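You operate a simulated robot arm through the tools that you are given. There is no shell and no other tool. Be economical: measure what you need, move in short steps, check, and stop when the job is done.

The job below is to be done with a simulated two-armed robot. You get a single attempt, and the scene is never put back.

## Task
Close the top drawer of the blue cabinet. Pick up the grey hood with one hand, pass it to the other hand and put it on the top of the grey table. Fetch the white setting card from the top of the grey table and set it on the white board there. Take the yellow wire ring and put it on top of the bend roller on the top of the grey table. Take the block marked "3" from the top of the grey table and leave it on top of the cream paper roll. Press the call button to switch it off. Lift the wheel cover open. Any order will do. Set down upright: grey hood.

It is judged by the outcome, as a careful person would: the job done as asked, and still so three seconds after it is handed in. It fails if anything else is knocked over, pushed out of place, dropped, spilled or broken. Lids that push on must go on centred and level and be pressed home; caps that screw on are set level and turned clockwise until they are tight.

## Robot
Two 7-joint arms with two-finger parallel grippers on one trunk, on a base that drives. Base frame: it is fixed to the floor where the robot stands at the start and does not move with it; the origin is under the middle of the robot, x ahead of it, y to its left, z up; the surface under the hand at the start is at about z = 900. Lengths are in mm, angles in degrees, forces in N, time in s.
The left shoulder is at the start at [20, 170, 1178], the right one opposite. With the tool pointing down near the work surface each hand reaches from about 220 to 680 mm from the robot's upright axis, wherever it stands, measured 20 degrees to its own side. Places, roughly: bend roller [-2250, -1750, 750]; block [-2250, -1500, 750]; call button [-2600, -1100, 800]; grey hood (13x7x9 cm) [500, -400, 900]; paper roll (7x7x10 cm) [-2400, -1500, 800]; setting card [-1750, -750, 750]; top drawer of the blue cabinet [500, -100, 700]; top of the grey table [-2100, -800, 800]; wheel cover [-3500, -2800, 1000]; white board [-2250, -1250, 750]; yellow wire ring [-2000, -1250, 750]. Payload 3.8 kg a hand.
The tool frame of a hand sits at the grasp point between the pads (the TCP): z along the fingers, y along the line on which they close. The tips reach 30 mm beyond it. Largest opening 110 mm; finger width 20, thickness 10; the body of the gripper, 48 by 112 mm, starts 55 mm behind the TCP.
Orientation is that of the tool frame in the base frame, as a unit quaternion [x, y, z, w]. With the fingers straight down and closing along the base's y, the tool's x points along the base's -x, its y along +y and its z along -z.

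## Interface
- The arms move only by the tool move_arm. It takes "left_targets", "right_targets" or both (then of equal length, played together; a hand with none holds still); each is a list of rows, each a list of 6 numbers: the shift along the tool's x, y, z in units of 30 mm (1.0 is 30 mm), then the turn, a rotation vector about the tool's x, y, z in units of 6 degrees (1.0 is 6 degrees). In form: [[x, y, z, wx, wy, wz], ...]. A call has 1 to 10 rows; each row shifts and turns the commanded pose from where the row before left it, along the tool's axes as they then stand. "left_jaw" and "right_jaw" are, for a hand that has rows, the finger opening in mm, from 0 to 110, set as the call begins (left out, the last holds). A call with a number of a shift or a turn outside -1 to 1 is refused whole. Rows are played at 5 a second. More than 50 mm and 8.6 degrees between two rows, or a gripper value outside its range, and nothing of the call is played. Where a pose cannot be reached the arm comes as near as it can. A force on the tool above 40 N (or 10 N above the force at the start of the call, whichever is more), or a blocked arm, ends the call early, and 0.2 s more pass. Each finger travels about 72 mm/s and halts on what it meets, pressing with about 30 N; the grip force reading is that of the motor and also rises with nothing between the fingers. The clock runs only during rows and for 0.2 s after the last one: add rows that do not move to give the fingers time. The reply holds the time, the measured pose of the TCP, the force on the tool along the base axes, the opening and the grip force, in the units named above and with some noise, with the torque about the TCP (base axes, N m) and any sound that the robot's microphone picked up.
- Cameras (640 x 400 px; columns grow to the right, rows downward): "scene" is now at [102.4, -19.6, 1321.1]; the picture's right is [-0.21, -0.98, 0.00], its down [-0.63, 0.14, -0.76] and it looks along [0.74, -0.16, -0.65] (base axes); focal length 214 px, centre (320, 200). "left" rides on the left gripper at [72, -17, -103] in its tool frame; the picture's right is [0.23, 0.97, 0.00], its down [-0.76, 0.18, -0.62] and it looks along [-0.61, 0.14, 0.78] (tool axes); focal length 222 px, centre (320, 200). "right" rides on the right gripper at [72, 17, -103] in its tool frame; the picture's right is [-0.23, 0.97, 0.00], its down [-0.76, -0.18, -0.62] and it looks along [-0.61, -0.14, 0.78] (tool axes); focal length 222 px, centre (320, 200). There is no depth. A picture from a camera that has moved, and an enlarged one, comes with that camera's place and axes in the base frame and with its lens.
- grab_frame(camera): a new picture of that camera. It takes no simulated time.
- raise_lower(by): slides the trunk up (or, below 0, down) by that many mm; the arms and the scene camera ride with it, the base frame stays. It gives what a move gives, with no picture.
- base_move(legs): drives the robot by 1 to 6 legs, each [ahead, turn to the left] in mm and degrees, along the robot's own axes; the way and the turn of a leg run together, so that a leg with both is an arc; at most 1500 mm and 180 degrees a leg. The arms and the cameras ride along, it lands a little off, and it stops where it bumps. It gives what a move gives.
- aim_head(pan, tilt): turns the head with the scene camera to pan (to the left, within 80 degrees either way) and tilt (down, from -29 to 69), counted from straight ahead of the robot. It gives what a move gives.
- enlarge(camera, box): a new picture of the part [left, top, right, bottom] of that camera's present view, enlarged. It takes no simulated time.
- job_done(): hands the job in; it is judged then, once.

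Go step by step. Nothing tells you exact positions but the pictures and the camera data: compare them with the known pose of the tool, close in by small moves and look again before you grip or let go. The budget is 186 turns and 174 pictures, counting those below and the enlarged ones. Unless the task says otherwise, let go and move clear before handing in.

The tools are called as name(argument=value, ...) on one line, values as JSON. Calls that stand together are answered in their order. move_arm: Moves the arms, as the interface text tells. Its arguments: {"type":"object","properties":{"left_targets":{"type":"array"},"left_jaw":{"type":"number"},"right_targets":{"type":"array"},"right_jaw":{"type":"number"}},"required":[]} The other tools are called the same way: raise_lower (by) slides the trunk up or down; base_move (legs) drives the base; aim_head (pan, tilt) turns the head that bears the scene camera; grab_frame (camera) takes a picture; enlarge (camera, box) takes an enlarged picture of a part of a camera's view; job_done () hands the job in.

At the start:

```text
time: 0.0
left_position: [487.9, 4.5, 1189.8]
left_tool_rot: [0.001, 1.0, 0.0, 0.0]
left_wrist_force: [0.0, -0.2, 0.6]
left_torque: [0.02, -0.01, 0.01]
left_width: 109.6
left_grasp_force: 0.1
right_position: [327.2, -358.6, 1074.6]
right_tool_rot: [-0.001, 1.0, -0.001, 0.0]
right_wrist_force: [0.3, -1.2, 0.9]
right_torque: [0.01, -0.04, 0.03]
right_width: 110.2
right_grasp_force: 0.0
trunk travel left (down, up): [-275.0, 295.0]
robot x, y, heading: [-1.4, -0.4, 0.0]
head pan, tilt: [-12.3, 40.5]
```

scene: 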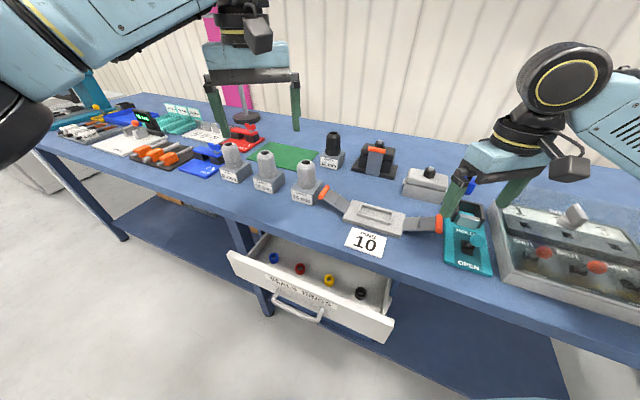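
right: 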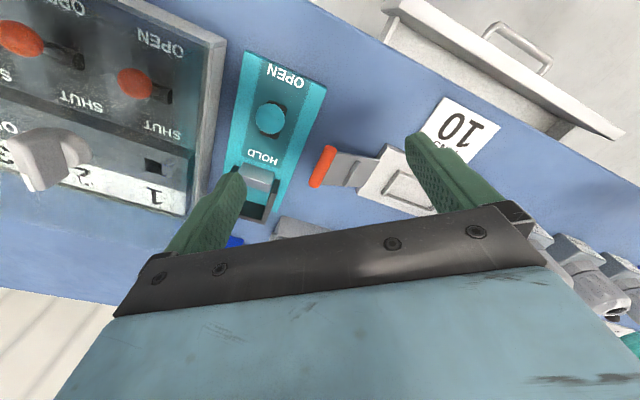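
left: 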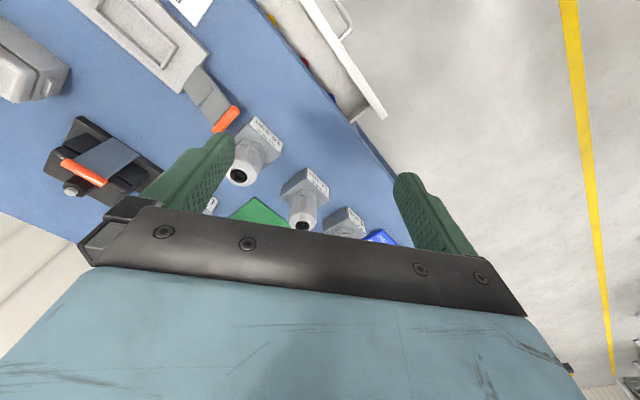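

I see the blue bench with an open drawer ("SEALS RINGS"), and a grey object near the right arm that may be the hood. I'll enlarge to identify things.

enlarge(camera="scene", box=[320, 120, 520, 280])

enlarge(camera="scene", box=[200, 200, 420, 360])

```text
2.50 times, centred on (420, 200) of scene
camera zoom: at [102.4, -19.6, 1321.1], right [-0.21, -0.98, 0.0], down [-0.63, 0.14, -0.76], along [0.74, -0.16, -0.65], focal length 536 px, centre (70, 200)
```

zoom: 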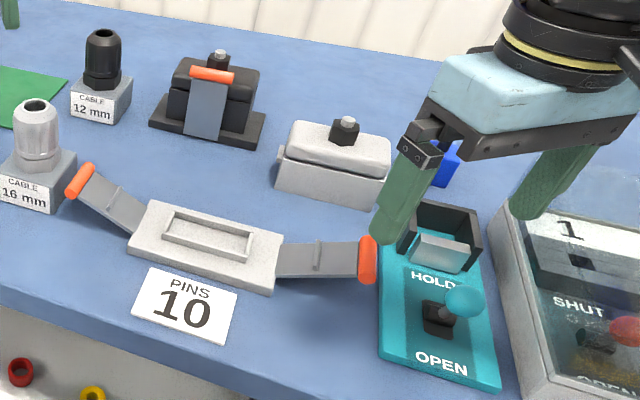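

```text
2.50 times, centred on (310, 280) of scene
camera zoom: at [102.4, -19.6, 1321.1], right [-0.21, -0.98, 0.0], down [-0.63, 0.14, -0.76], along [0.74, -0.16, -0.65], focal length 536 px, centre (345, 0)
```

zoom: 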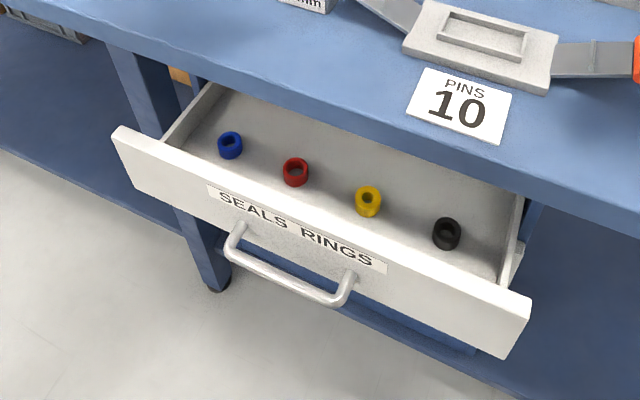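

The table is yawed roughly -35° relative to me, and the grey hood is the light grey block with a gland on top near [523,-429]. I'll get better geometry from another viewpoint: turn the robot to face the bench squarely.

aim_head(pan=-30, tilt=60)

grab_frame(camera="scene")

```text
time: 0.8
left_position: [486.3, 2.7, 1190.9]
left_tool_rot: [0.0, 1.0, 0.0, 0.0]
left_wrist_force: [-0.4, 0.5, 0.4]
left_torque: [0.0, 0.01, 0.01]
left_width: 110.0
left_grasp_force: 0.0
right_position: [327.4, -359.2, 1074.2]
right_tool_rot: [0.0, 1.0, 0.0, 0.0]
right_wrist_force: [0.1, -0.3, -0.5]
right_torque: [-0.01, 0.02, -0.03]
right_width: 109.7
right_grasp_force: 0.1
trunk travel left (down, up): [-275.0, 295.0]
robot x, y, heading: [-0.5, -2.8, -0.1]
head pan, tilt: [-30.0, 60.0]
```

```text
168 pictures are left
camera scene: at [77.4, -34.9, 1295.1], right [-0.5, -0.87, 0.0], down [-0.75, 0.43, -0.5], along [0.43, -0.25, -0.87], focal length 214 px, centre (320, 200)
```

scene: 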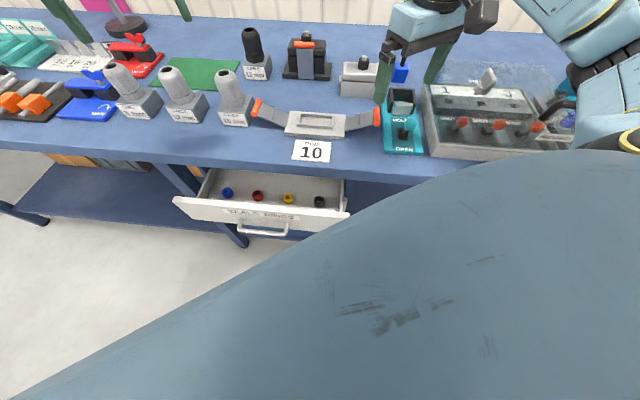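

The drawer front is about 50–80 mm proud of the bench edge, near [340,-10,790]. I'll back up a little to give the left arm room, then ready it for a tilted push.

base_move(legs=[[-150, 0]])

move_arm(left_targets=[[0, 0, 1, 0, 0, 0.97], [0, 0, 1, 0, 0, 0.97], [0, 0, 1, 0, 0, 0.97], [0, 0, 1, 0, 0, 0.97], [0, 0, 1, 0, 0, 0.97], [0, 0, 1, 0, 0, 0.97], [0.9, 0, 1, 0, 0, 0], [0.9, 0, 1, 0, 0, 0], [0.9, 0, 0.5, 0, 0, 0], [0, 0, 0, 0, 0, 0]], left_jaw=0)

grab_frame(camera="scene")

grab_frame(camera="left")

```text
time: 2.2
left_position: [334.9, 3.4, 1192.4]
left_tool_rot: [-0.001, 1.0, 0.0, -0.001]
left_wrist_force: [0.0, -0.4, 0.5]
left_torque: [0.01, -0.06, 0.01]
left_width: 110.1
left_grasp_force: 0.1
right_position: [177.1, -358.4, 1075.7]
right_tool_rot: [-0.001, 1.0, 0.0, 0.0]
right_wrist_force: [-0.2, 0.7, 0.6]
right_torque: [-0.01, 0.0, 0.01]
right_width: 109.7
right_grasp_force: 0.0
trunk travel left (down, up): [-275.0, 295.0]
robot x, y, heading: [-141.5, -1.0, 0.1]
head pan, tilt: [-30.0, 60.0]
```

```text
time: 4.4
left_position: [268.3, 50.7, 935.0]
left_tool_rot: [0.3, 0.954, -0.001, 0.0]
left_wrist_force: [-0.1, 0.0, -0.7]
left_torque: [-0.01, 0.01, -0.02]
left_width: 0.0
left_grasp_force: 30.2
right_position: [178.6, -359.5, 1074.6]
right_tool_rot: [-0.001, 1.0, 0.0, 0.0]
right_wrist_force: [0.5, 0.1, 0.6]
right_torque: [-0.01, 0.03, 0.01]
right_width: 109.9
right_grasp_force: 0.0
trunk travel left (down, up): [-275.0, 295.0]
robot x, y, heading: [-153.3, 1.9, 0.2]
head pan, tilt: [-30.0, 60.0]
```

```text
167 pictures are left
camera scene: at [-72.8, -35.3, 1295.1], right [-0.5, -0.87, 0.0], down [-0.75, 0.43, -0.5], along [0.43, -0.25, -0.87], focal length 214 px, centre (320, 200)
```

scene: 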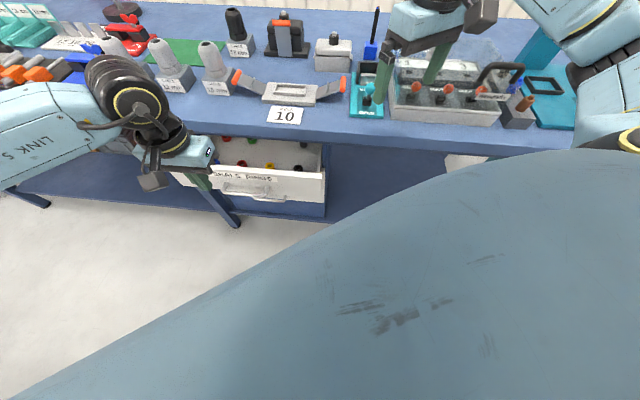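

```text
166 pictures are left
camera left: at [201.0, 78.5, 1039.8], right [0.37, 0.93, 0.0], down [0.73, -0.29, 0.62], along [0.58, -0.23, -0.78], focal length 222 px, centre (320, 200)
```

left: 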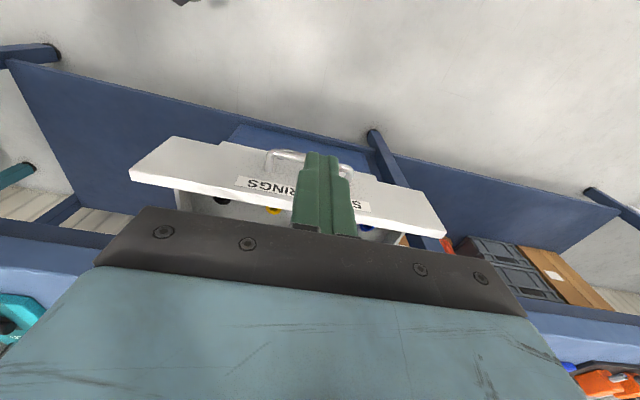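

Triangulated: drawer front face plane about 350 mm along the push direction, spanning z 625–768, centre u≈210. I'll tilt the closed left gripper to 30° below horizontal and lower it in front of the drawer.

move_arm(left_targets=[[0, 0, 0, 0, -1, 0], [0, 0, 0, 0, -1, 0], [0, 0, 0, 0, -1, 0], [0, 0, 0, 0, -1, 0], [0, 0, 0, 0, -1, 0], [0, 0, 0, 0, -1, 0], [0, 0, 0, 0, -1, 0], [0, 0, 0, 0, -1, 0], [0, 0, 0, 0, -1, 0], [0, 0, 0, 0, -1, 0]])

move_arm(left_targets=[[0.89, 0.08, 0.51, 0, 0, 0], [0.89, 0.08, 0.51, 0, 0, 0], [0.89, 0.08, 0.51, 0, 0, 0], [0.89, 0.08, 0.51, 0, 0, 0], [0.89, 0.08, 0.51, 0, 0, 0], [0.89, 0.08, 0.51, 0, 0, 0], [0, 0, 0, 0, 0, 0]])

grab_frame(camera="left")

grab_frame(camera="scene")

```text
time: 6.6
left_position: [269.5, 49.5, 936.7]
left_tool_rot: [0.266, 0.85, -0.136, 0.434]
left_wrist_force: [0.1, 0.0, -0.3]
left_torque: [-0.02, 0.01, -0.05]
left_width: 0.0
left_grasp_force: 30.2
left hand out of reach, approached as far as the arm can: row 10
right_position: [178.9, -357.2, 1076.5]
right_tool_rot: [0.0, 1.0, 0.0, 0.0]
right_wrist_force: [0.1, -0.5, -0.5]
right_torque: [0.01, 0.01, 0.01]
right_width: 110.0
right_grasp_force: 0.1
trunk travel left (down, up): [-275.0, 295.0]
robot x, y, heading: [-147.9, -1.2, -0.2]
head pan, tilt: [-30.0, 60.0]
```

```text
time: 8.2
left_position: [266.7, 77.2, 834.7]
left_tool_rot: [0.266, 0.85, -0.137, 0.432]
left_wrist_force: [0.3, 0.5, -0.8]
left_torque: [0.02, 0.01, -0.02]
left_width: 0.0
left_grasp_force: 29.9
left hand out of reach, approached as far as the arm can: row 2, 3, 4, 5, 6
right_position: [178.4, -358.2, 1075.5]
right_tool_rot: [-0.001, 1.0, 0.0, 0.0]
right_wrist_force: [0.5, -0.8, -0.4]
right_torque: [-0.05, 0.01, -0.01]
right_width: 110.1
right_grasp_force: 0.1
trunk travel left (down, up): [-275.0, 295.0]
robot x, y, heading: [-148.4, 3.5, -0.1]
head pan, tilt: [-30.0, 60.0]
```

```text
165 pictures are left
camera left: at [153.0, 135.8, 838.0], right [0.45, 0.87, -0.19], down [0.06, 0.18, 0.98], along [0.89, -0.45, 0.03], focal length 222 px, centre (320, 200)
```

left: 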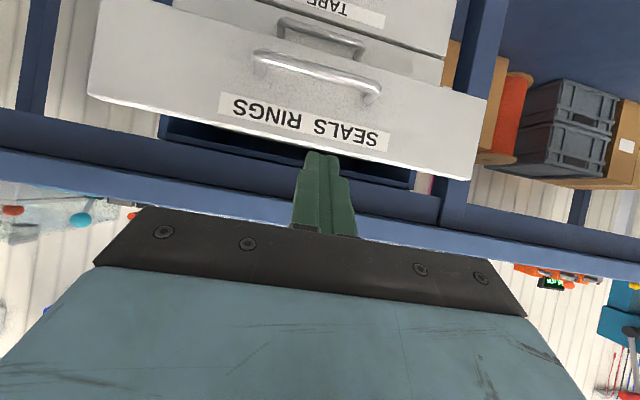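

```text
164 pictures are left
camera scene: at [-72.9, -35.0, 1295.1], right [-0.5, -0.87, 0.0], down [-0.75, 0.43, -0.5], along [0.43, -0.25, -0.87], focal length 214 px, centre (320, 200)
```

scene: 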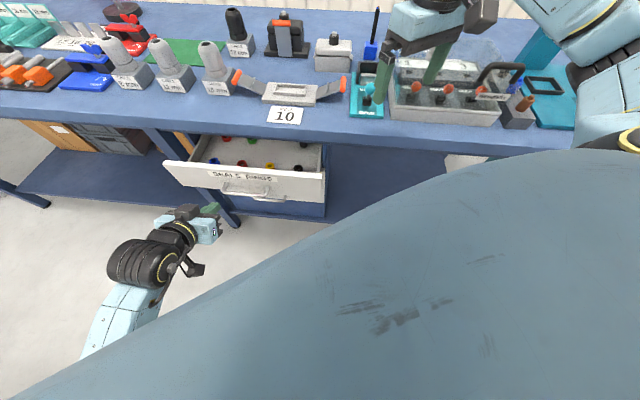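

The left arm hit its reach limit at this height; lowering the trunk will help. First I raise the right hand so it stays clear of the bench.

move_arm(right_targets=[[0, 0, -1, 0, 0, 0], [0, 0, -1, 0, 0, 0], [0, 0, -1, 0, 0, 0], [0, 0, -1, 0, 0, 0], [0, 0, -1, 0, 0, 0]])

raise_lower(by=-120)

grab_frame(camera="left")

```text
time: 9.4
left_position: [264.6, 77.4, 835.7]
left_tool_rot: [0.267, 0.851, -0.137, 0.432]
left_wrist_force: [0.4, 1.0, 0.2]
left_torque: [-0.01, 0.02, 0.03]
left_width: 0.0
left_grasp_force: 30.1
right_position: [178.6, -357.5, 1224.9]
right_tool_rot: [-0.001, 1.0, 0.0, 0.0]
right_wrist_force: [-0.8, 0.0, 0.5]
right_torque: [0.02, -0.01, 0.01]
right_width: 109.9
right_grasp_force: 0.0
trunk travel left (down, up): [-275.0, 295.0]
robot x, y, heading: [-153.8, 0.1, 0.3]
head pan, tilt: [-30.0, 60.0]
```

```text
time: 10.9
left_position: [265.5, 75.5, 715.6]
left_tool_rot: [0.267, 0.85, -0.138, 0.432]
left_wrist_force: [-0.8, 1.1, -0.2]
left_torque: [0.04, -0.05, 0.01]
left_width: 0.0
left_grasp_force: 29.9
right_position: [177.4, -357.5, 1103.8]
right_tool_rot: [0.0, 1.0, 0.0, -0.001]
right_wrist_force: [0.3, -1.0, -0.1]
right_torque: [0.03, 0.01, 0.02]
right_width: 109.7
right_grasp_force: 0.1
trunk travel left (down, up): [-155.0, 415.0]
robot x, y, heading: [-147.6, 0.3, 0.3]
head pan, tilt: [-30.0, 60.0]
```

```text
163 pictures are left
camera left: at [152.9, 135.8, 718.4], right [0.45, 0.87, -0.19], down [0.06, 0.18, 0.98], along [0.89, -0.45, 0.03], focal length 222 px, centre (320, 200)
```

left: 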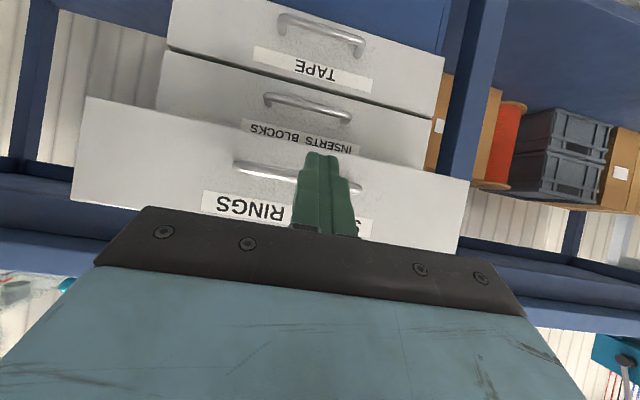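

The left gripper is now in front of the drawer at handle height. I advance and rise a bit to push on the panel just above the handle.

move_arm(left_targets=[[-0.76, 0, 0.478, 0, 0, 0], [-0.76, 0, 0.478, 0, 0, 0], [-0.76, 0, 0.478, 0, 0, 0], [-0.76, 0, 0.478, 0, 0, 0]])

grab_frame(camera="left")

```text
time: 11.9
left_position: [348.0, 18.8, 756.1]
left_tool_rot: [0.267, 0.85, -0.137, 0.433]
left_wrist_force: [-0.3, 0.1, 0.6]
left_torque: [0.01, -0.01, 0.0]
left_width: 0.0
left_grasp_force: 29.8
right_position: [178.2, -357.4, 1105.0]
right_tool_rot: [-0.001, 1.0, 0.001, 0.0]
right_wrist_force: [-0.1, -0.4, 0.0]
right_torque: [0.02, 0.03, 0.01]
right_width: 110.1
right_grasp_force: 0.1
trunk travel left (down, up): [-155.0, 415.0]
robot x, y, heading: [-149.7, -0.0, 0.3]
head pan, tilt: [-30.0, 60.0]
```

```text
162 pictures are left
camera left: at [235.7, 78.2, 758.4], right [0.45, 0.87, -0.19], down [0.06, 0.18, 0.98], along [0.89, -0.45, 0.03], focal length 222 px, centre (320, 200)
```

left: 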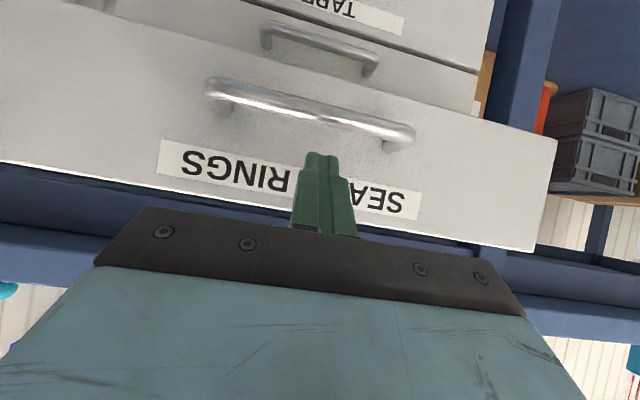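

Fingertips are aligned with the panel below the label. I push forward along the closing direction.

move_arm(left_targets=[[-0.49, 0, 0.674, 0, 0, 0], [-0.49, 0, 0.674, 0, 0, 0], [-0.49, 0, 0.674, 0, 0, 0], [-0.49, 0, 0.674, 0, 0, 0], [-0.49, 0, 0.674, 0, 0, 0]])

grab_frame(camera="left")

```text
time: 13.1
left_position: [451.2, -52.0, 756.1]
left_tool_rot: [0.267, 0.851, -0.137, 0.432]
left_wrist_force: [0.3, 0.0, 0.0]
left_torque: [0.0, 0.02, 0.0]
left_width: 0.1
left_grasp_force: 30.1
right_position: [178.3, -359.5, 1105.1]
right_tool_rot: [-0.001, 1.0, 0.0, 0.0]
right_wrist_force: [0.1, -0.1, -0.6]
right_torque: [0.03, 0.0, 0.02]
right_width: 110.1
right_grasp_force: 0.0
trunk travel left (down, up): [-155.0, 415.0]
robot x, y, heading: [-149.7, -1.7, 0.5]
head pan, tilt: [-30.0, 60.0]
```

```text
161 pictures are left
camera left: at [338.6, 6.7, 758.0], right [0.45, 0.87, -0.19], down [0.06, 0.18, 0.98], along [0.89, -0.45, 0.03], focal length 222 px, centre (320, 200)
```

left: 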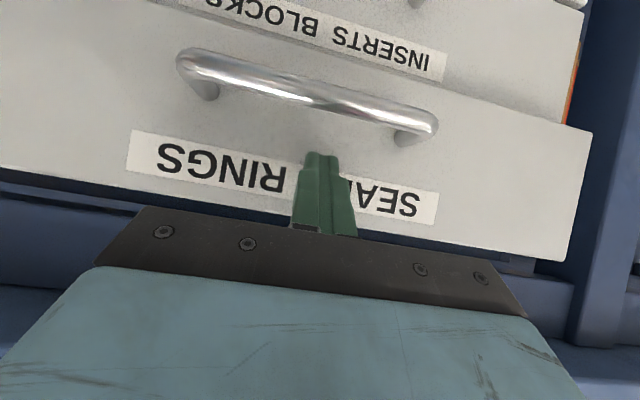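

Contact is made and the drawer is moving in; I keep pushing.

move_arm(left_targets=[[-0.49, 0, 0.674, 0, 0, 0], [-0.49, 0, 0.674, 0, 0, 0]])

grab_frame(camera="left")

grab_frame(camera="scene")

```text
time: 13.6
left_position: [475.7, -70.0, 754.6]
left_tool_rot: [0.266, 0.852, -0.137, 0.429]
left_wrist_force: [-17.0, 7.5, 7.4]
left_torque: [-0.02, -0.01, -0.14]
left_width: 0.0
left_grasp_force: 30.2
right_position: [177.7, -356.9, 1104.2]
right_tool_rot: [-0.002, 1.0, 0.0, -0.002]
right_wrist_force: [0.3, 0.2, -1.7]
right_torque: [-0.01, 0.03, 0.01]
right_width: 110.0
right_grasp_force: 0.0
trunk travel left (down, up): [-155.0, 415.0]
robot x, y, heading: [-151.8, -1.6, 0.1]
head pan, tilt: [-30.0, 60.0]
stopped in row 2 (left hand): the force on the tool passed its limit at 93 N (the readings are from after the stop); the commanded pose is now the measured one
```

```text
160 pictures are left
camera left: at [363.2, -10.6, 758.7], right [0.45, 0.88, -0.19], down [0.07, 0.18, 0.98], along [0.89, -0.45, 0.02], focal length 222 px, centre (320, 200)
```

left: 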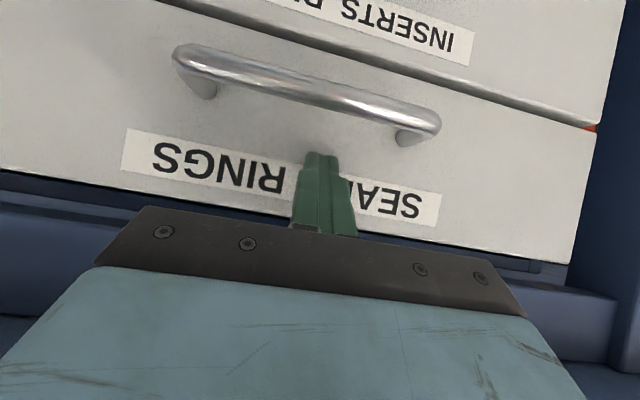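

```text
159 pictures are left
camera scene: at [-74.2, -33.8, 1175.3], right [-0.5, -0.87, 0.0], down [-0.75, 0.43, -0.5], along [0.43, -0.25, -0.87], focal length 214 px, centre (320, 200)
```

scene: 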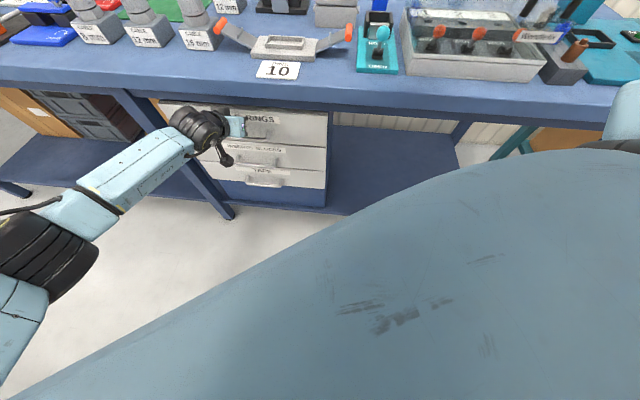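

The drawer is flush with the others. I retreat the hand and verify.

move_arm(left_targets=[[0.49, 0, -0.674, 0, 0, 0], [0.49, 0, -0.674, 0, 0, 0], [0.49, 0, -0.674, 0, 0, 0], [0.49, 0, -0.674, 0, 0, 0], [0.49, 0, -0.674, 0, 0, 0], [0.49, 0, -0.674, 0, 0, 0], [0.49, 0, -0.674, 0, 0, 0], [0.49, 0, -0.674, 0, 0, 0], [0.49, 0, -0.674, 0, 0, 0], [0.49, 0, -0.674, 0, 0, 0]])

grab_frame(camera="left")

raise_lower(by=120)

move_arm(left_targets=[[-0.8, 0, -0.58, 0, 0, 0], [-0.8, 0, -0.58, 0, 0, 0], [-0.8, 0, -0.58, 0, 0, 0], [-0.8, 0, -0.58, 0, 0, 0], [-0.8, 0, -0.58, 0, 0, 0], [-0.8, 0, -0.58, 0, 0, 0], [-0.8, 0, -0.58, 0, 0, 0]])

```text
time: 15.8
left_position: [270.2, 73.4, 756.1]
left_tool_rot: [0.267, 0.853, -0.135, 0.428]
left_wrist_force: [-0.2, -0.5, -0.3]
left_torque: [-0.01, 0.0, -0.02]
left_width: 0.2
left_grasp_force: 30.6
right_position: [178.5, -358.3, 1102.3]
right_tool_rot: [-0.001, 1.0, 0.0, 0.0]
right_wrist_force: [-0.3, 0.8, -0.3]
right_torque: [0.03, 0.02, 0.01]
right_width: 110.1
right_grasp_force: 0.0
trunk travel left (down, up): [-155.0, 415.0]
robot x, y, heading: [-148.6, -2.9, 0.4]
head pan, tilt: [-30.0, 60.0]
```

```text
158 pictures are left
camera left: at [159.3, 132.4, 760.2], right [0.45, 0.88, -0.18], down [0.07, 0.17, 0.98], along [0.89, -0.45, 0.02], focal length 222 px, centre (320, 200)
```

left: 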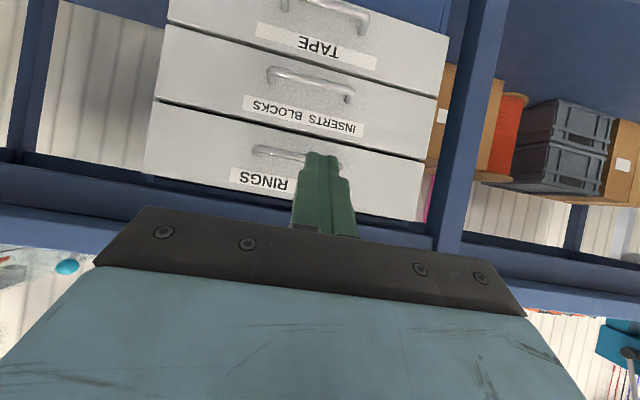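

```text
time: 17.3
left_position: [272.3, 72.9, 876.6]
left_tool_rot: [0.268, 0.852, -0.137, 0.428]
left_wrist_force: [0.3, -0.1, -0.3]
left_torque: [0.01, 0.02, 0.01]
left_width: 0.0
left_grasp_force: 29.7
right_position: [178.2, -357.2, 1223.7]
right_tool_rot: [-0.001, 1.0, 0.0, -0.002]
right_wrist_force: [-0.8, 0.7, -0.1]
right_torque: [-0.01, 0.0, 0.0]
right_width: 109.9
right_grasp_force: 0.0
trunk travel left (down, up): [-275.0, 295.0]
robot x, y, heading: [-151.6, -0.5, 0.5]
head pan, tilt: [-30.0, 60.0]
```

```text
time: 18.9
left_position: [273.3, 72.5, 1085.3]
left_tool_rot: [0.267, 0.853, -0.135, 0.427]
left_wrist_force: [-0.2, -0.2, -0.8]
left_torque: [0.0, -0.01, 0.04]
left_width: 0.1
left_grasp_force: 30.1
right_position: [179.6, -357.7, 1224.0]
right_tool_rot: [-0.001, 1.0, 0.0, 0.0]
right_wrist_force: [0.1, 0.5, -0.1]
right_torque: [-0.05, 0.05, -0.04]
right_width: 110.0
right_grasp_force: 0.0
trunk travel left (down, up): [-275.0, 295.0]
robot x, y, heading: [-151.3, 1.0, 0.2]
head pan, tilt: [-30.0, 60.0]
```

Drawer closed. Next the hood: I untilt the left hand, yaw the right hand so its fingers close across the hood's 7 cm width, and drive back in.

move_arm(left_targets=[[-0.8, 0, -0.58, 0, 1, 0], [0, 0, -1, 0, 1, 0], [0, 0, 0, 0, 1, 0], [0, 0, 0, 0, 1, 0], [0, 0, 0, 0, 1, 0], [0, 0, 0, 0, 1, 0], [0, 0, 0, 0, 1, 0], [0, 0, 0, 0, 1, 0], [0, 0, 0, 0, 1, 0]], right_targets=[[0, 0, 0, 0, 0, -1], [0, 0, 0, 0, 0, -1], [0, 0, 0, 0, 0, -1], [0, 0, 0, 0, 0, -1], [0, 0, 0, 0, 0, -1], [0, 0, 0, 0, 0, -1], [0, 0, 0, 0, 0, -1], [0, 0, 0, 0, 0, -1], [0, 0, 0, 0, 0, -1]], left_jaw=110)

base_move(legs=[[150, 0]])

aim_head(pan=-35, tilt=45)

grab_frame(camera="scene")

grab_frame(camera="right")

```text
time: 20.9
left_position: [256.6, 83.3, 1134.4]
left_tool_rot: [0.3, 0.954, 0.0, -0.008]
left_wrist_force: [-0.1, -1.3, -0.4]
left_torque: [0.03, 0.02, 0.01]
left_width: 110.1
left_grasp_force: 0.2
right_position: [179.4, -357.0, 1224.1]
right_tool_rot: [-0.455, 0.89, 0.0, -0.001]
right_wrist_force: [-1.0, -0.4, 0.7]
right_torque: [-0.02, 0.01, 0.01]
right_width: 110.0
right_grasp_force: 0.1
trunk travel left (down, up): [-275.0, 295.0]
robot x, y, heading: [-150.4, 3.1, 0.2]
head pan, tilt: [-30.0, 60.0]
```

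```text
time: 22.3
left_position: [405.3, 84.0, 1133.3]
left_tool_rot: [0.301, 0.953, 0.0, -0.005]
left_wrist_force: [0.2, -0.1, 0.1]
left_torque: [0.0, 0.03, -0.02]
left_width: 110.0
left_grasp_force: 0.1
right_position: [327.1, -358.1, 1224.4]
right_tool_rot: [-0.453, 0.891, 0.0, -0.002]
right_wrist_force: [0.8, -0.1, -0.4]
right_torque: [0.0, 0.01, 0.01]
right_width: 110.1
right_grasp_force: 0.2
trunk travel left (down, up): [-275.0, 295.0]
robot x, y, heading: [-3.1, 3.5, 0.1]
head pan, tilt: [-30.0, 60.0]
```

```text
time: 23.1
left_position: [404.5, 85.4, 1133.5]
left_tool_rot: [0.3, 0.954, 0.0, -0.005]
left_wrist_force: [0.2, 0.2, 0.2]
left_torque: [0.03, -0.02, 0.02]
left_width: 110.1
left_grasp_force: 0.1
right_position: [325.9, -356.3, 1225.6]
right_tool_rot: [-0.455, 0.891, 0.001, -0.001]
right_wrist_force: [0.6, -0.2, -1.1]
right_torque: [0.03, -0.01, 0.02]
right_width: 109.9
right_grasp_force: 0.0
trunk travel left (down, up): [-275.0, 295.0]
robot x, y, heading: [-4.6, -0.4, -0.2]
head pan, tilt: [-35.0, 45.0]
```

```text
157 pictures are left
camera scene: at [83.8, -47.9, 1314.5], right [-0.57, -0.82, 0.0], down [-0.58, 0.41, -0.71], along [0.58, -0.4, -0.71], focal length 214 px, centre (320, 200)
```

scene: 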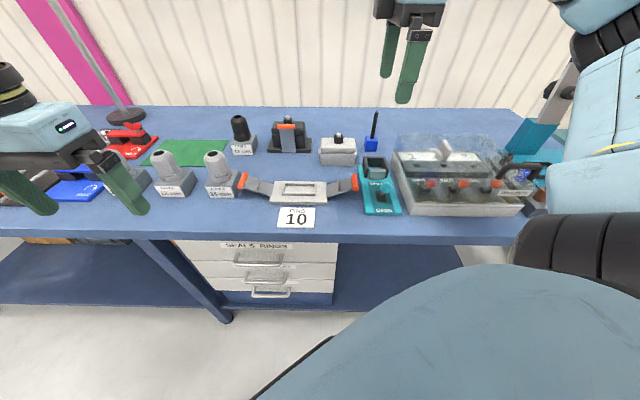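

```text
156 pictures are left
camera right: at [269.5, -405.3, 1327.9], right [-0.65, 0.76, 0.0], down [0.59, 0.51, 0.62], along [0.47, 0.41, -0.78], focal length 222 px, centre (320, 200)
```

right: 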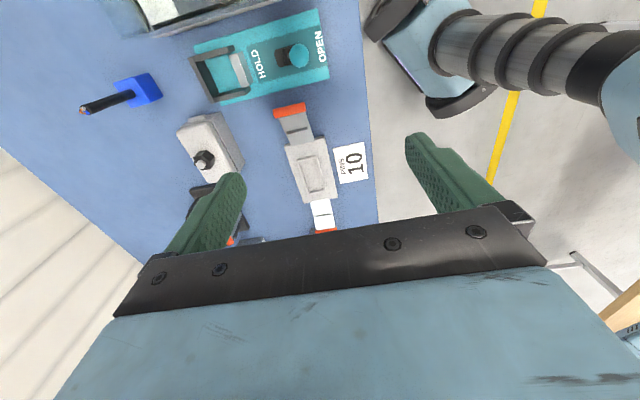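

Hood centre triangulates to about (543,-441), long axis parallel to the bench edge. I move the right hand above its right end (offset 40 mm from the gland), staying high.

move_arm(right_targets=[[-0.078, -0.94, 0.6, 0, 0, 0], [-0.078, -0.94, 0.6, 0, 0, 0], [-0.078, -0.94, 0.6, 0, 0, 0], [-0.078, -0.94, 0.6, 0, 0, 0], [-0.078, -0.94, 0.6, 0, 0, 0], [-0.078, -0.94, 0.6, 0, 0, 0], [-0.078, -0.94, 0.6, 0, 0, 0], [-0.078, -0.94, 0.6, 0, 0, 0]], right_jaw=110)

grab_frame(camera="scene")

grab_frame(camera="right")

```text
time: 24.9
left_position: [405.5, 84.7, 1133.9]
left_tool_rot: [0.301, 0.954, 0.0, -0.005]
left_wrist_force: [0.8, -0.4, 0.0]
left_torque: [0.01, -0.03, 0.01]
left_width: 110.0
left_grasp_force: 0.1
right_position: [519.4, -475.4, 1078.9]
right_tool_rot: [-0.454, 0.891, -0.001, -0.002]
right_wrist_force: [0.3, 0.1, 0.0]
right_torque: [0.01, 0.03, 0.02]
right_width: 110.1
right_grasp_force: 0.1
trunk travel left (down, up): [-275.0, 295.0]
robot x, y, heading: [-4.1, 0.9, -0.1]
head pan, tilt: [-35.0, 45.0]
```

```text
155 pictures are left
camera scene: at [84.4, -47.9, 1314.5], right [-0.57, -0.82, 0.0], down [-0.58, 0.41, -0.71], along [0.58, -0.41, -0.71], focal length 214 px, centre (320, 200)
```

scene: 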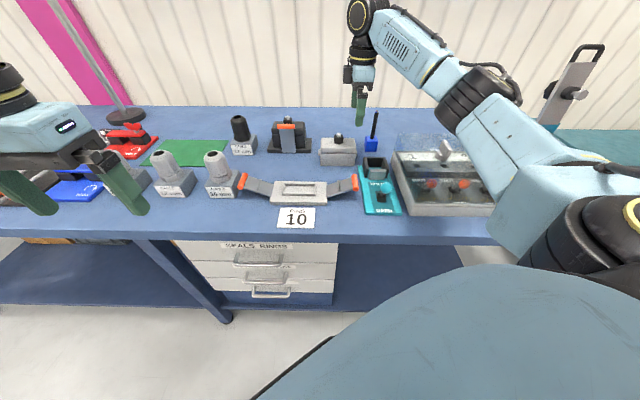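

```text
154 pictures are left
camera right: at [463.5, -523.2, 1183.1], right [-0.65, 0.76, 0.0], down [0.59, 0.51, 0.62], along [0.47, 0.41, -0.78], focal length 222 px, centre (320, 200)
```

right: 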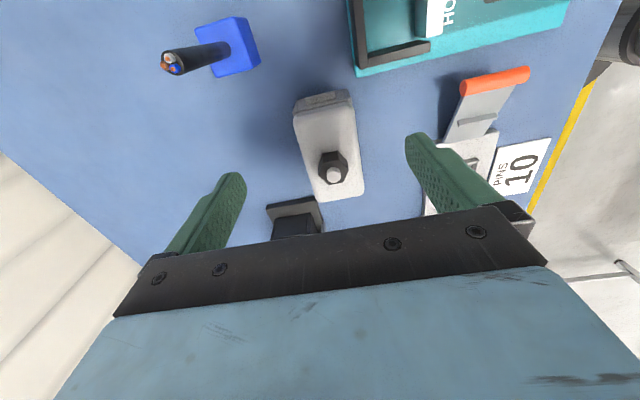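

Hood centre is confirmed at (540,-438). I nudge and descend part-way with the jaws at 96 mm, keeping clear of the teal fixture, then look.

move_arm(right_targets=[[-0.17, 0.17, 0.7, 0, 0, 0], [0, 0, 0.8, 0, 0, 0], [0, 0, 0.8, 0, 0, 0], [0, 0, 0.8, 0, 0, 0], [0, 0, 0.8, 0, 0, 0]], right_jaw=96)

grab_frame(camera="right")

enlarge(camera="scene", box=[260, 70, 420, 200])

```text
time: 26.1
left_position: [404.8, 83.6, 1133.3]
left_tool_rot: [0.301, 0.954, 0.0, -0.005]
left_wrist_force: [0.2, 0.1, -1.3]
left_torque: [-0.05, 0.02, -0.01]
left_width: 110.3
left_grasp_force: 0.1
right_position: [517.5, -470.0, 963.7]
right_tool_rot: [-0.454, 0.891, -0.001, -0.001]
right_wrist_force: [-0.1, 0.5, -0.8]
right_torque: [0.02, 0.0, -0.01]
right_width: 96.1
right_grasp_force: 0.1
trunk travel left (down, up): [-275.0, 295.0]
robot x, y, heading: [-4.2, 1.0, -0.1]
head pan, tilt: [-35.0, 45.0]
```

```text
153 pictures are left
camera right: at [461.0, -517.0, 1066.2], right [-0.65, 0.76, 0.0], down [0.59, 0.51, 0.62], along [0.47, 0.41, -0.78], focal length 222 px, centre (320, 200)
```

right: 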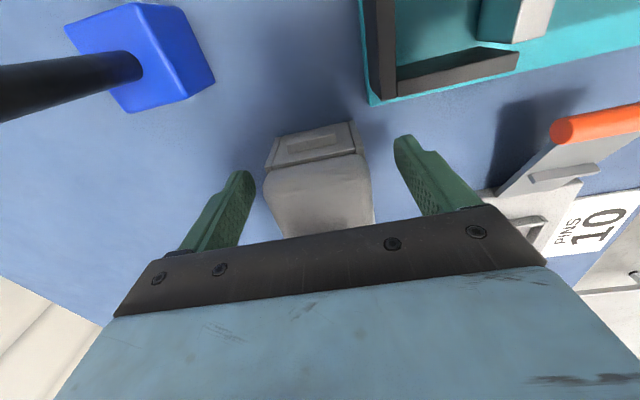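

```text
3.08 times, centred on (340, 135) of scene
camera zoom: at [84.0, -48.1, 1314.5], right [-0.57, -0.82, 0.0], down [-0.58, 0.41, -0.71], along [0.58, -0.41, -0.71], focal length 660 px, centre (258, 400)
```

zoom: 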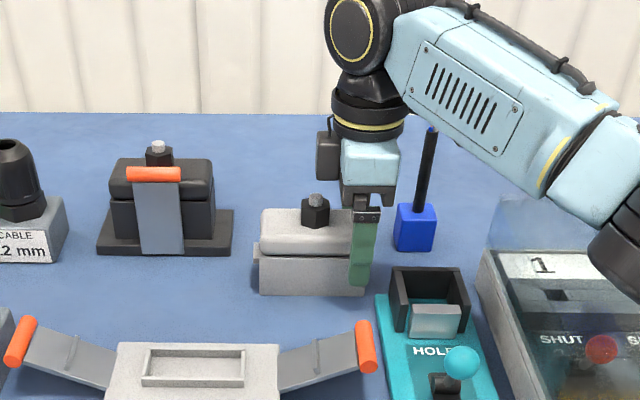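

The fingers straddle the hood's right end with clearance. I descend 22 mm and close.

move_arm(right_targets=[[0, 0, 0.7, 0, 0, 0]])

move_arm(right_targets=[[0, 0, 0, 0, 0, 0], [0, 0, 0, 0, 0, 0], [0, 0, 0, 0, 0, 0], [0, 0, 0, 0, 0, 0], [0, 0, 0, 0, 0, 0]], right_jaw=0)

grab_frame(camera="right")

```text
time: 26.5
left_position: [404.1, 83.9, 1134.0]
left_tool_rot: [0.301, 0.954, 0.001, -0.006]
left_wrist_force: [-0.6, -0.4, 0.4]
left_torque: [0.02, -0.01, 0.02]
left_width: 110.1
left_grasp_force: 0.0
right_position: [518.3, -469.3, 940.5]
right_tool_rot: [-0.454, 0.891, 0.0, -0.001]
right_wrist_force: [0.2, -0.3, 0.8]
right_torque: [0.0, -0.02, 0.0]
right_width: 95.9
right_grasp_force: 0.0
trunk travel left (down, up): [-275.0, 295.0]
robot x, y, heading: [-1.0, -4.0, 0.1]
head pan, tilt: [-35.0, 45.0]
```

```text
time: 27.7
left_position: [405.2, 84.1, 1134.6]
left_tool_rot: [0.301, 0.954, -0.001, -0.006]
left_wrist_force: [0.7, -0.7, -0.6]
left_torque: [0.0, 0.0, -0.05]
left_width: 110.1
left_grasp_force: 0.2
right_position: [516.8, -468.9, 942.0]
right_tool_rot: [-0.454, 0.891, 0.0, -0.001]
right_wrist_force: [0.0, -0.9, 0.3]
right_torque: [0.0, -0.07, -0.06]
right_width: 62.1
right_grasp_force: 30.2
trunk travel left (down, up): [-275.0, 295.0]
robot x, y, heading: [0.2, 0.8, -0.0]
head pan, tilt: [-35.0, 45.0]
```

```text
151 pictures are left
camera right: at [461.2, -516.6, 1045.2], right [-0.65, 0.76, 0.0], down [0.59, 0.51, 0.62], along [0.47, 0.41, -0.78], focal length 222 px, centre (320, 200)
```

right: 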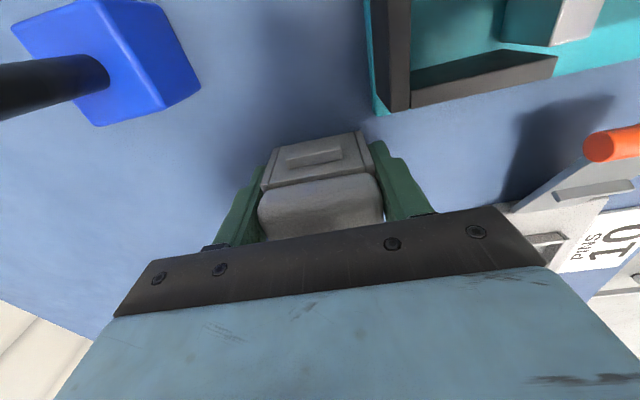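

Hood gripped (62 mm). I lift it straight up and move the left hand away while yawing it for the handover.

move_arm(right_targets=[[0, 0, -0.5, 0, 0, 0], [0, 0, -0.8, 0, 0, 0], [0, 0, -1, 0, 0, 0], [0, 0, -1, 0, 0, 0], [0, 0, -1, 0, 0, 0], [0, 0, -1, 0, 0, 0], [0, 0, -1, 0, 0, 0], [0, 0, 0, 0, 0, 0], [0, 0, 0, 0, 0, 0], [0, 0, 0, 0, 0, 0]], left_targets=[[0, 1, 0, 0, 0, 0], [0, 1, 0, 0, 0, 0], [0, 1, 0, 0, 0, 0.9], [0, 0, 0, 0, 0, 0.9], [0, 0, 0, 0, 0, 0.9], [0, 0, 0, 0, 0, 0.9], [0, 0, 0, 0, 0, 0.9], [0, 0, 0, 0, 0, 0.9], [0, 0, 0, 0, 0, 0.9], [0, 0, 0, 0, 0, 0.9]])

grab_frame(camera="scene")

grab_frame(camera="right")

```text
time: 29.9
left_position: [360.0, 111.0, 1129.2]
left_tool_rot: [0.63, 0.776, -0.002, -0.005]
left_wrist_force: [-0.1, -0.8, -0.4]
left_torque: [0.0, 0.03, 0.04]
left_width: 110.0
left_grasp_force: 0.1
left hand out of reach, approached as far as the arm can: row 6, 7, 8, 9, 10
right_position: [518.5, -468.3, 1131.2]
right_tool_rot: [-0.454, 0.891, 0.001, -0.001]
right_wrist_force: [-0.2, 0.0, -3.0]
right_torque: [-0.08, 0.05, 0.01]
right_width: 62.0
right_grasp_force: 30.0
trunk travel left (down, up): [-275.0, 295.0]
robot x, y, heading: [-1.3, -1.2, 0.1]
head pan, tilt: [-35.0, 45.0]
```

```text
150 pictures are left
camera scene: at [83.9, -48.4, 1314.5], right [-0.57, -0.82, 0.0], down [-0.58, 0.41, -0.71], along [0.58, -0.4, -0.71], focal length 214 px, centre (320, 200)
```

scene: 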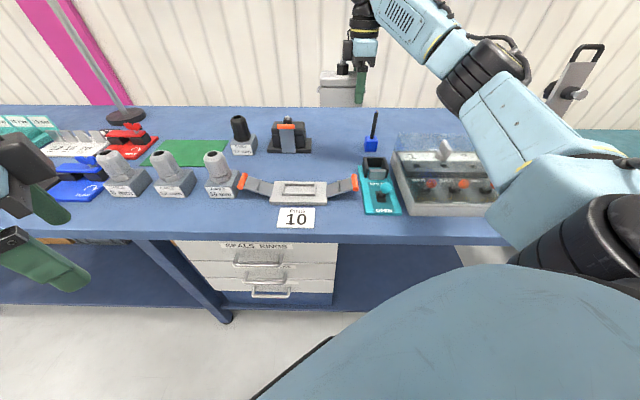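

```text
149 pictures are left
camera right: at [461.5, -516.2, 1234.6], right [-0.65, 0.76, 0.0], down [0.59, 0.51, 0.62], along [0.47, 0.41, -0.78], focal length 222 px, centre (320, 200)
```

right: 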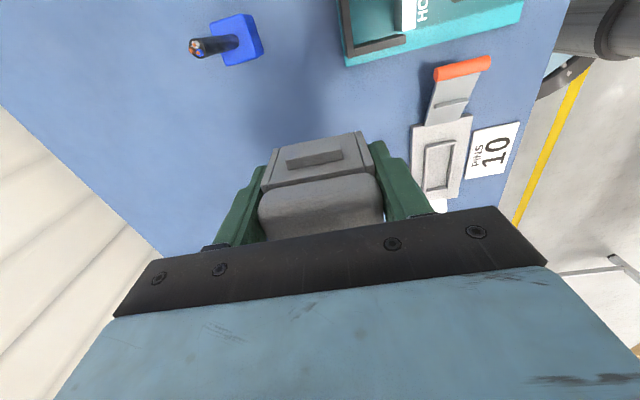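

Lift is clean. The left wrist hits a yaw limit that way, so I'll yaw it the opposite direction and take the hood with a tilted left hand; meanwhile the right hand brings the hood in front of me.

move_arm(left_targets=[[1, 0, 0, 0, 0, 0], [1, 0, 0, 0, 0, 0], [1, 0, 0, 0, 0, 0], [0, 0, 0, 0, 0, -1], [0, 0, 0, 0, 0, -1], [0, 0, 0, 0, 0, -1], [0, 0, 0, 0, 0, -1], [0, 0, 0, 0, 0, -1], [0, 0, 0, 0, 0, -1], [0, 0, 0, 0, 0, -1]])

move_arm(left_targets=[[0, 0, 0, 0, 0, -1], [0, 0, 0, 0, 0, -1], [0, 0, 0, 0, 0, -1], [0, 0, 0, 0, 0, -1], [0, 0, 0, 0, 0, -1], [0, 0, 0, 0, 0, -1], [0, 0, 0, 0, 0, -1], [0, 0, 0, 0, 0, -1], [0, 0, 0, 0, 0, -1], [0, 0, 0, 0, 0, -1]], right_targets=[[-0.777, 0.963, 0, 0, 0, 0], [-0.777, 0.963, 0, 0, 0, 0], [-0.777, 0.963, 0, 0, 0, 0], [-0.777, 0.963, 0, 0, 0, 0], [-0.777, 0.963, 0, 0, 0, 0], [-0.777, 0.963, 0, 0, 0, 0], [-0.777, 0.963, 0, 0, 0, 0], [-0.777, 0.963, 0, 0, 0, 0], [0, 0, 0, 0, 0, 0], [0, 0, 0, 0, 0, 0]])

move_arm(left_targets=[[0, 0, 0, 0, 0, -1], [0, 0, 0, 0, 0, -1], [0, 0, 0, 0, 0, -1], [0, 0, 0, 0, 0, -1], [0, 0, 0, 0, 0, -1], [0, 0, 0, 0, 0, -1], [0, 0, 0, 0, 0, -1], [0, 0, 0, 0, 0, -1], [0, 0, 0, 0, 0, -1], [0, 0, 0, 0, 0, -1]], right_targets=[[0, 0, 0, 0, 0, -1], [0, 0, 0, 0, 0, -1], [0, 0, 0, 0, 0, -1], [0, 0, 0, 0, 0, -1], [0, 0, 0, 0, 0, -1], [0, 0, 0, 0, 0, -1], [0, 0, 0, 0, 0, 0], [0, 0, 0, 0, 0, 0], [0, 0, 0, 0, 0, 0], [0, 0, 0, 0, 0, 0]])

grab_frame(camera="scene")

```text
time: 32.1
left_position: [316.5, 179.6, 1128.5]
left_tool_rot: [0.31, 0.951, 0.0, -0.006]
left_wrist_force: [0.5, -0.3, 0.5]
left_torque: [0.03, 0.01, -0.02]
left_width: 110.1
left_grasp_force: 0.1
left hand out of reach, approached as far as the arm can: row 1, 2, 3
right_position: [519.1, -468.1, 1130.6]
right_tool_rot: [-0.453, 0.891, 0.0, 0.0]
right_wrist_force: [-0.7, -0.1, -1.5]
right_torque: [-0.1, 0.07, -0.01]
right_width: 62.0
right_grasp_force: 30.1
trunk travel left (down, up): [-275.0, 295.0]
robot x, y, heading: [0.4, 0.3, -0.3]
head pan, tilt: [-35.0, 45.0]
```

```text
time: 34.3
left_position: [316.9, 181.2, 1129.3]
left_tool_rot: [-0.206, 0.978, 0.002, -0.005]
left_wrist_force: [0.3, 0.4, 0.3]
left_torque: [0.0, -0.02, 0.02]
left_width: 109.7
left_grasp_force: 0.1
right_position: [438.8, -181.3, 1130.6]
right_tool_rot: [-0.454, 0.891, 0.0, 0.0]
right_wrist_force: [0.1, -0.6, -2.3]
right_torque: [-0.11, 0.06, 0.0]
right_width: 62.1
right_grasp_force: 30.4
trunk travel left (down, up): [-275.0, 295.0]
robot x, y, heading: [0.5, 0.7, 0.1]
head pan, tilt: [-35.0, 45.0]
```

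```text
time: 36.5
left_position: [316.0, 181.4, 1129.2]
left_tool_rot: [-0.668, 0.744, 0.004, -0.002]
left_wrist_force: [0.2, 0.5, -0.6]
left_torque: [0.0, 0.0, 0.0]
left_width: 109.9
left_grasp_force: 0.1
right_position: [441.1, -181.2, 1130.9]
right_tool_rot: [-0.707, 0.707, 0.001, 0.0]
right_wrist_force: [-0.6, 0.5, -2.6]
right_torque: [-0.11, 0.0, 0.02]
right_width: 61.6
right_grasp_force: 30.2
trunk travel left (down, up): [-275.0, 295.0]
robot x, y, heading: [-0.9, -0.4, 0.3]
head pan, tilt: [-35.0, 45.0]
```

```text
148 pictures are left
camera scene: at [84.0, -47.9, 1314.5], right [-0.57, -0.82, 0.0], down [-0.58, 0.41, -0.71], along [0.58, -0.41, -0.71], focal length 214 px, centre (320, 200)
```

scene: 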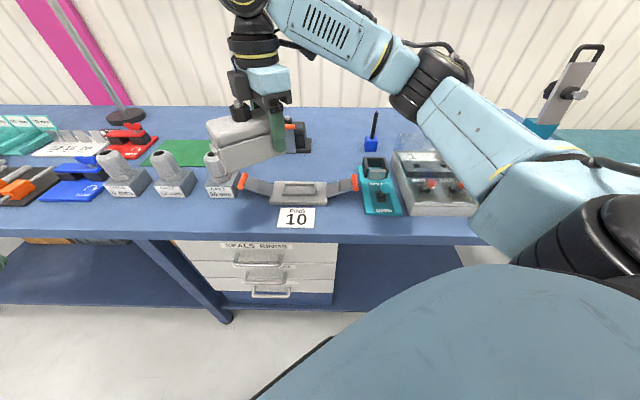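

Both hands now share the same yaw and the hood hangs level along y. I tilt the left hand 36° and bring it just left of the hood's free end.

move_arm(left_targets=[[0, 0, 0, 0, 0, -1], [0, 0, 0, 0, 1, 0], [0, 0, 0, 0, 1, 0], [0, 0, 0, 0, 1, 0], [0, 0, 0, 0, 1, 0], [0, 0, 0, 0, 1, 0], [0, 0, 0, 0, 1, 0]])

move_arm(left_targets=[[0.7, -0.59, 0.5, 0, 0, 0], [0.7, -0.59, 0.5, 0, 0, 0], [0.7, -0.59, 0.5, 0, 0, 0], [0.7, -0.59, 0.5, 0, 0, 0], [0.7, -0.59, 0.5, 0, 0, 0], [0.7, -0.59, 0.5, 0, 0, 0], [0.7, -0.59, 0.5, 0, 0, 0]])

aim_head(pan=-10, tilt=35)

grab_frame(camera="scene")

grab_frame(camera="left")

```text
time: 38.1
left_position: [316.7, 180.4, 1128.2]
left_tool_rot: [0.673, -0.672, 0.215, 0.222]
left_wrist_force: [-0.3, 0.8, 0.0]
left_torque: [0.02, -0.02, 0.01]
left_width: 110.2
left_grasp_force: 0.0
right_position: [439.9, -181.4, 1131.1]
right_tool_rot: [0.707, -0.707, -0.001, 0.001]
right_wrist_force: [0.7, 0.9, -2.6]
right_torque: [-0.08, -0.02, 0.01]
right_width: 61.9
right_grasp_force: 29.9
trunk travel left (down, up): [-275.0, 295.0]
robot x, y, heading: [-1.0, 0.6, -0.2]
head pan, tilt: [-35.0, 45.0]
```

```text
time: 39.7
left_position: [439.9, -2.6, 1126.5]
left_tool_rot: [-0.672, 0.673, -0.214, -0.221]
left_wrist_force: [-0.3, -0.5, 0.3]
left_torque: [0.01, 0.0, 0.02]
left_width: 109.9
left_grasp_force: 0.1
right_position: [440.7, -181.6, 1130.6]
right_tool_rot: [0.707, -0.707, -0.002, 0.001]
right_wrist_force: [-1.0, 0.6, -1.6]
right_torque: [-0.13, 0.02, -0.04]
right_width: 61.9
right_grasp_force: 30.6
trunk travel left (down, up): [-275.0, 295.0]
robot x, y, heading: [0.7, 4.4, -0.2]
head pan, tilt: [-35.0, 45.0]
```

```text
time: 40.6
left_position: [438.9, -1.7, 1127.6]
left_tool_rot: [-0.673, 0.673, -0.214, -0.222]
left_wrist_force: [0.0, 0.4, -0.3]
left_torque: [0.0, -0.03, -0.05]
left_width: 110.1
left_grasp_force: 0.1
right_position: [439.9, -182.2, 1131.2]
right_tool_rot: [0.707, -0.707, -0.001, 0.0]
right_wrist_force: [-0.2, 0.2, -2.1]
right_torque: [-0.1, -0.01, -0.01]
right_width: 61.9
right_grasp_force: 30.2
trunk travel left (down, up): [-275.0, 295.0]
robot x, y, heading: [-0.6, 2.5, 0.0]
head pan, tilt: [-10.0, 35.0]
```

```text
147 pictures are left
camera scene: at [104.0, -16.6, 1329.3], right [-0.17, -0.98, 0.0], down [-0.57, 0.1, -0.82], along [0.81, -0.14, -0.57], focal length 214 px, centre (320, 200)
```

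scene: 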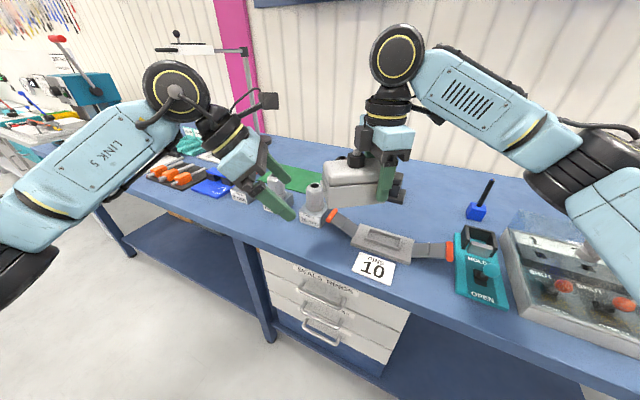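

```text
146 pictures are left
camera left: at [458.6, 1.3, 1253.6], right [-0.97, -0.18, 0.14], down [-0.17, 0.98, 0.06], along [-0.15, 0.03, -0.99], focal length 222 px, centre (320, 200)
```

left: 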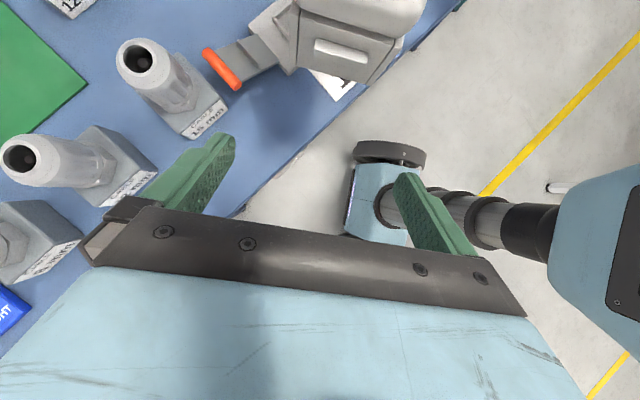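

The hood end lines up between the left fingers. I slide the left hand 102 mm toward the hood.

move_arm(left_targets=[[0.7, 0, 0.49, 0, 0, 0], [0.7, 0, 0.49, 0, 0, 0], [0.7, 0, 0.49, 0, 0, 0], [0.7, 0, 0.49, 0, 0, 0]])

grab_frame(camera="left")

enlarge(camera="scene", box=[240, 80, 440, 230])

```text
time: 41.6
left_position: [439.4, -104.6, 1128.1]
left_tool_rot: [-0.672, 0.673, -0.213, -0.222]
left_wrist_force: [-0.2, -0.5, -0.5]
left_torque: [0.02, -0.03, -0.06]
left_width: 110.2
left_grasp_force: 0.1
right_position: [441.2, -182.5, 1130.5]
right_tool_rot: [-0.707, 0.707, 0.001, 0.0]
right_wrist_force: [0.0, -0.7, -3.0]
right_torque: [-0.07, -0.02, 0.01]
right_width: 61.9
right_grasp_force: 29.4
trunk travel left (down, up): [-275.0, 295.0]
robot x, y, heading: [-0.6, 0.4, -0.1]
head pan, tilt: [-10.0, 35.0]
```

```text
145 pictures are left
camera left: at [458.9, -101.6, 1255.2], right [-0.97, -0.18, 0.14], down [-0.17, 0.98, 0.06], along [-0.15, 0.04, -0.99], focal length 222 px, centre (320, 200)
```

left: 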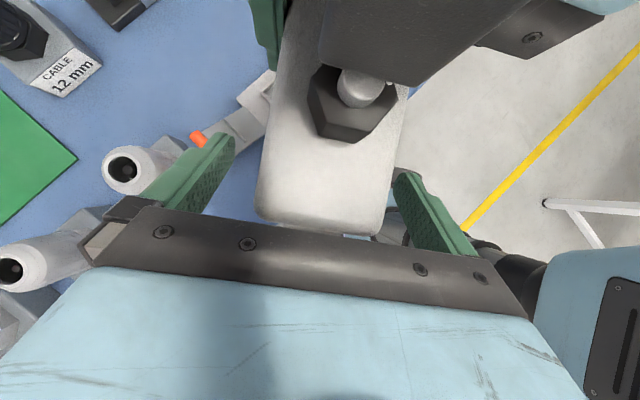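

```text
2.67 times, centred on (340, 155) of scene
camera zoom: at [104.0, -17.2, 1329.4], right [-0.17, -0.98, 0.0], down [-0.56, 0.1, -0.82], along [0.81, -0.14, -0.57], focal length 572 px, centre (267, 320)
```

zoom: 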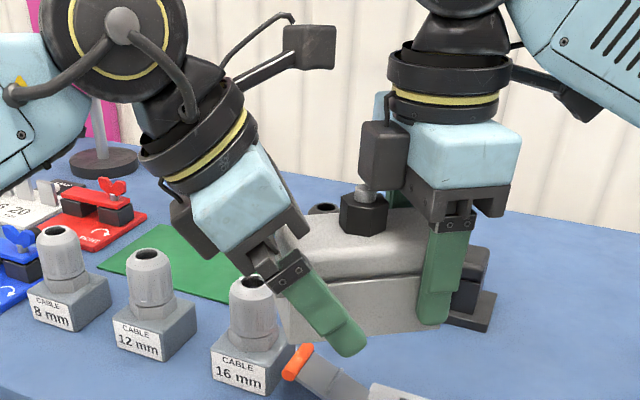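

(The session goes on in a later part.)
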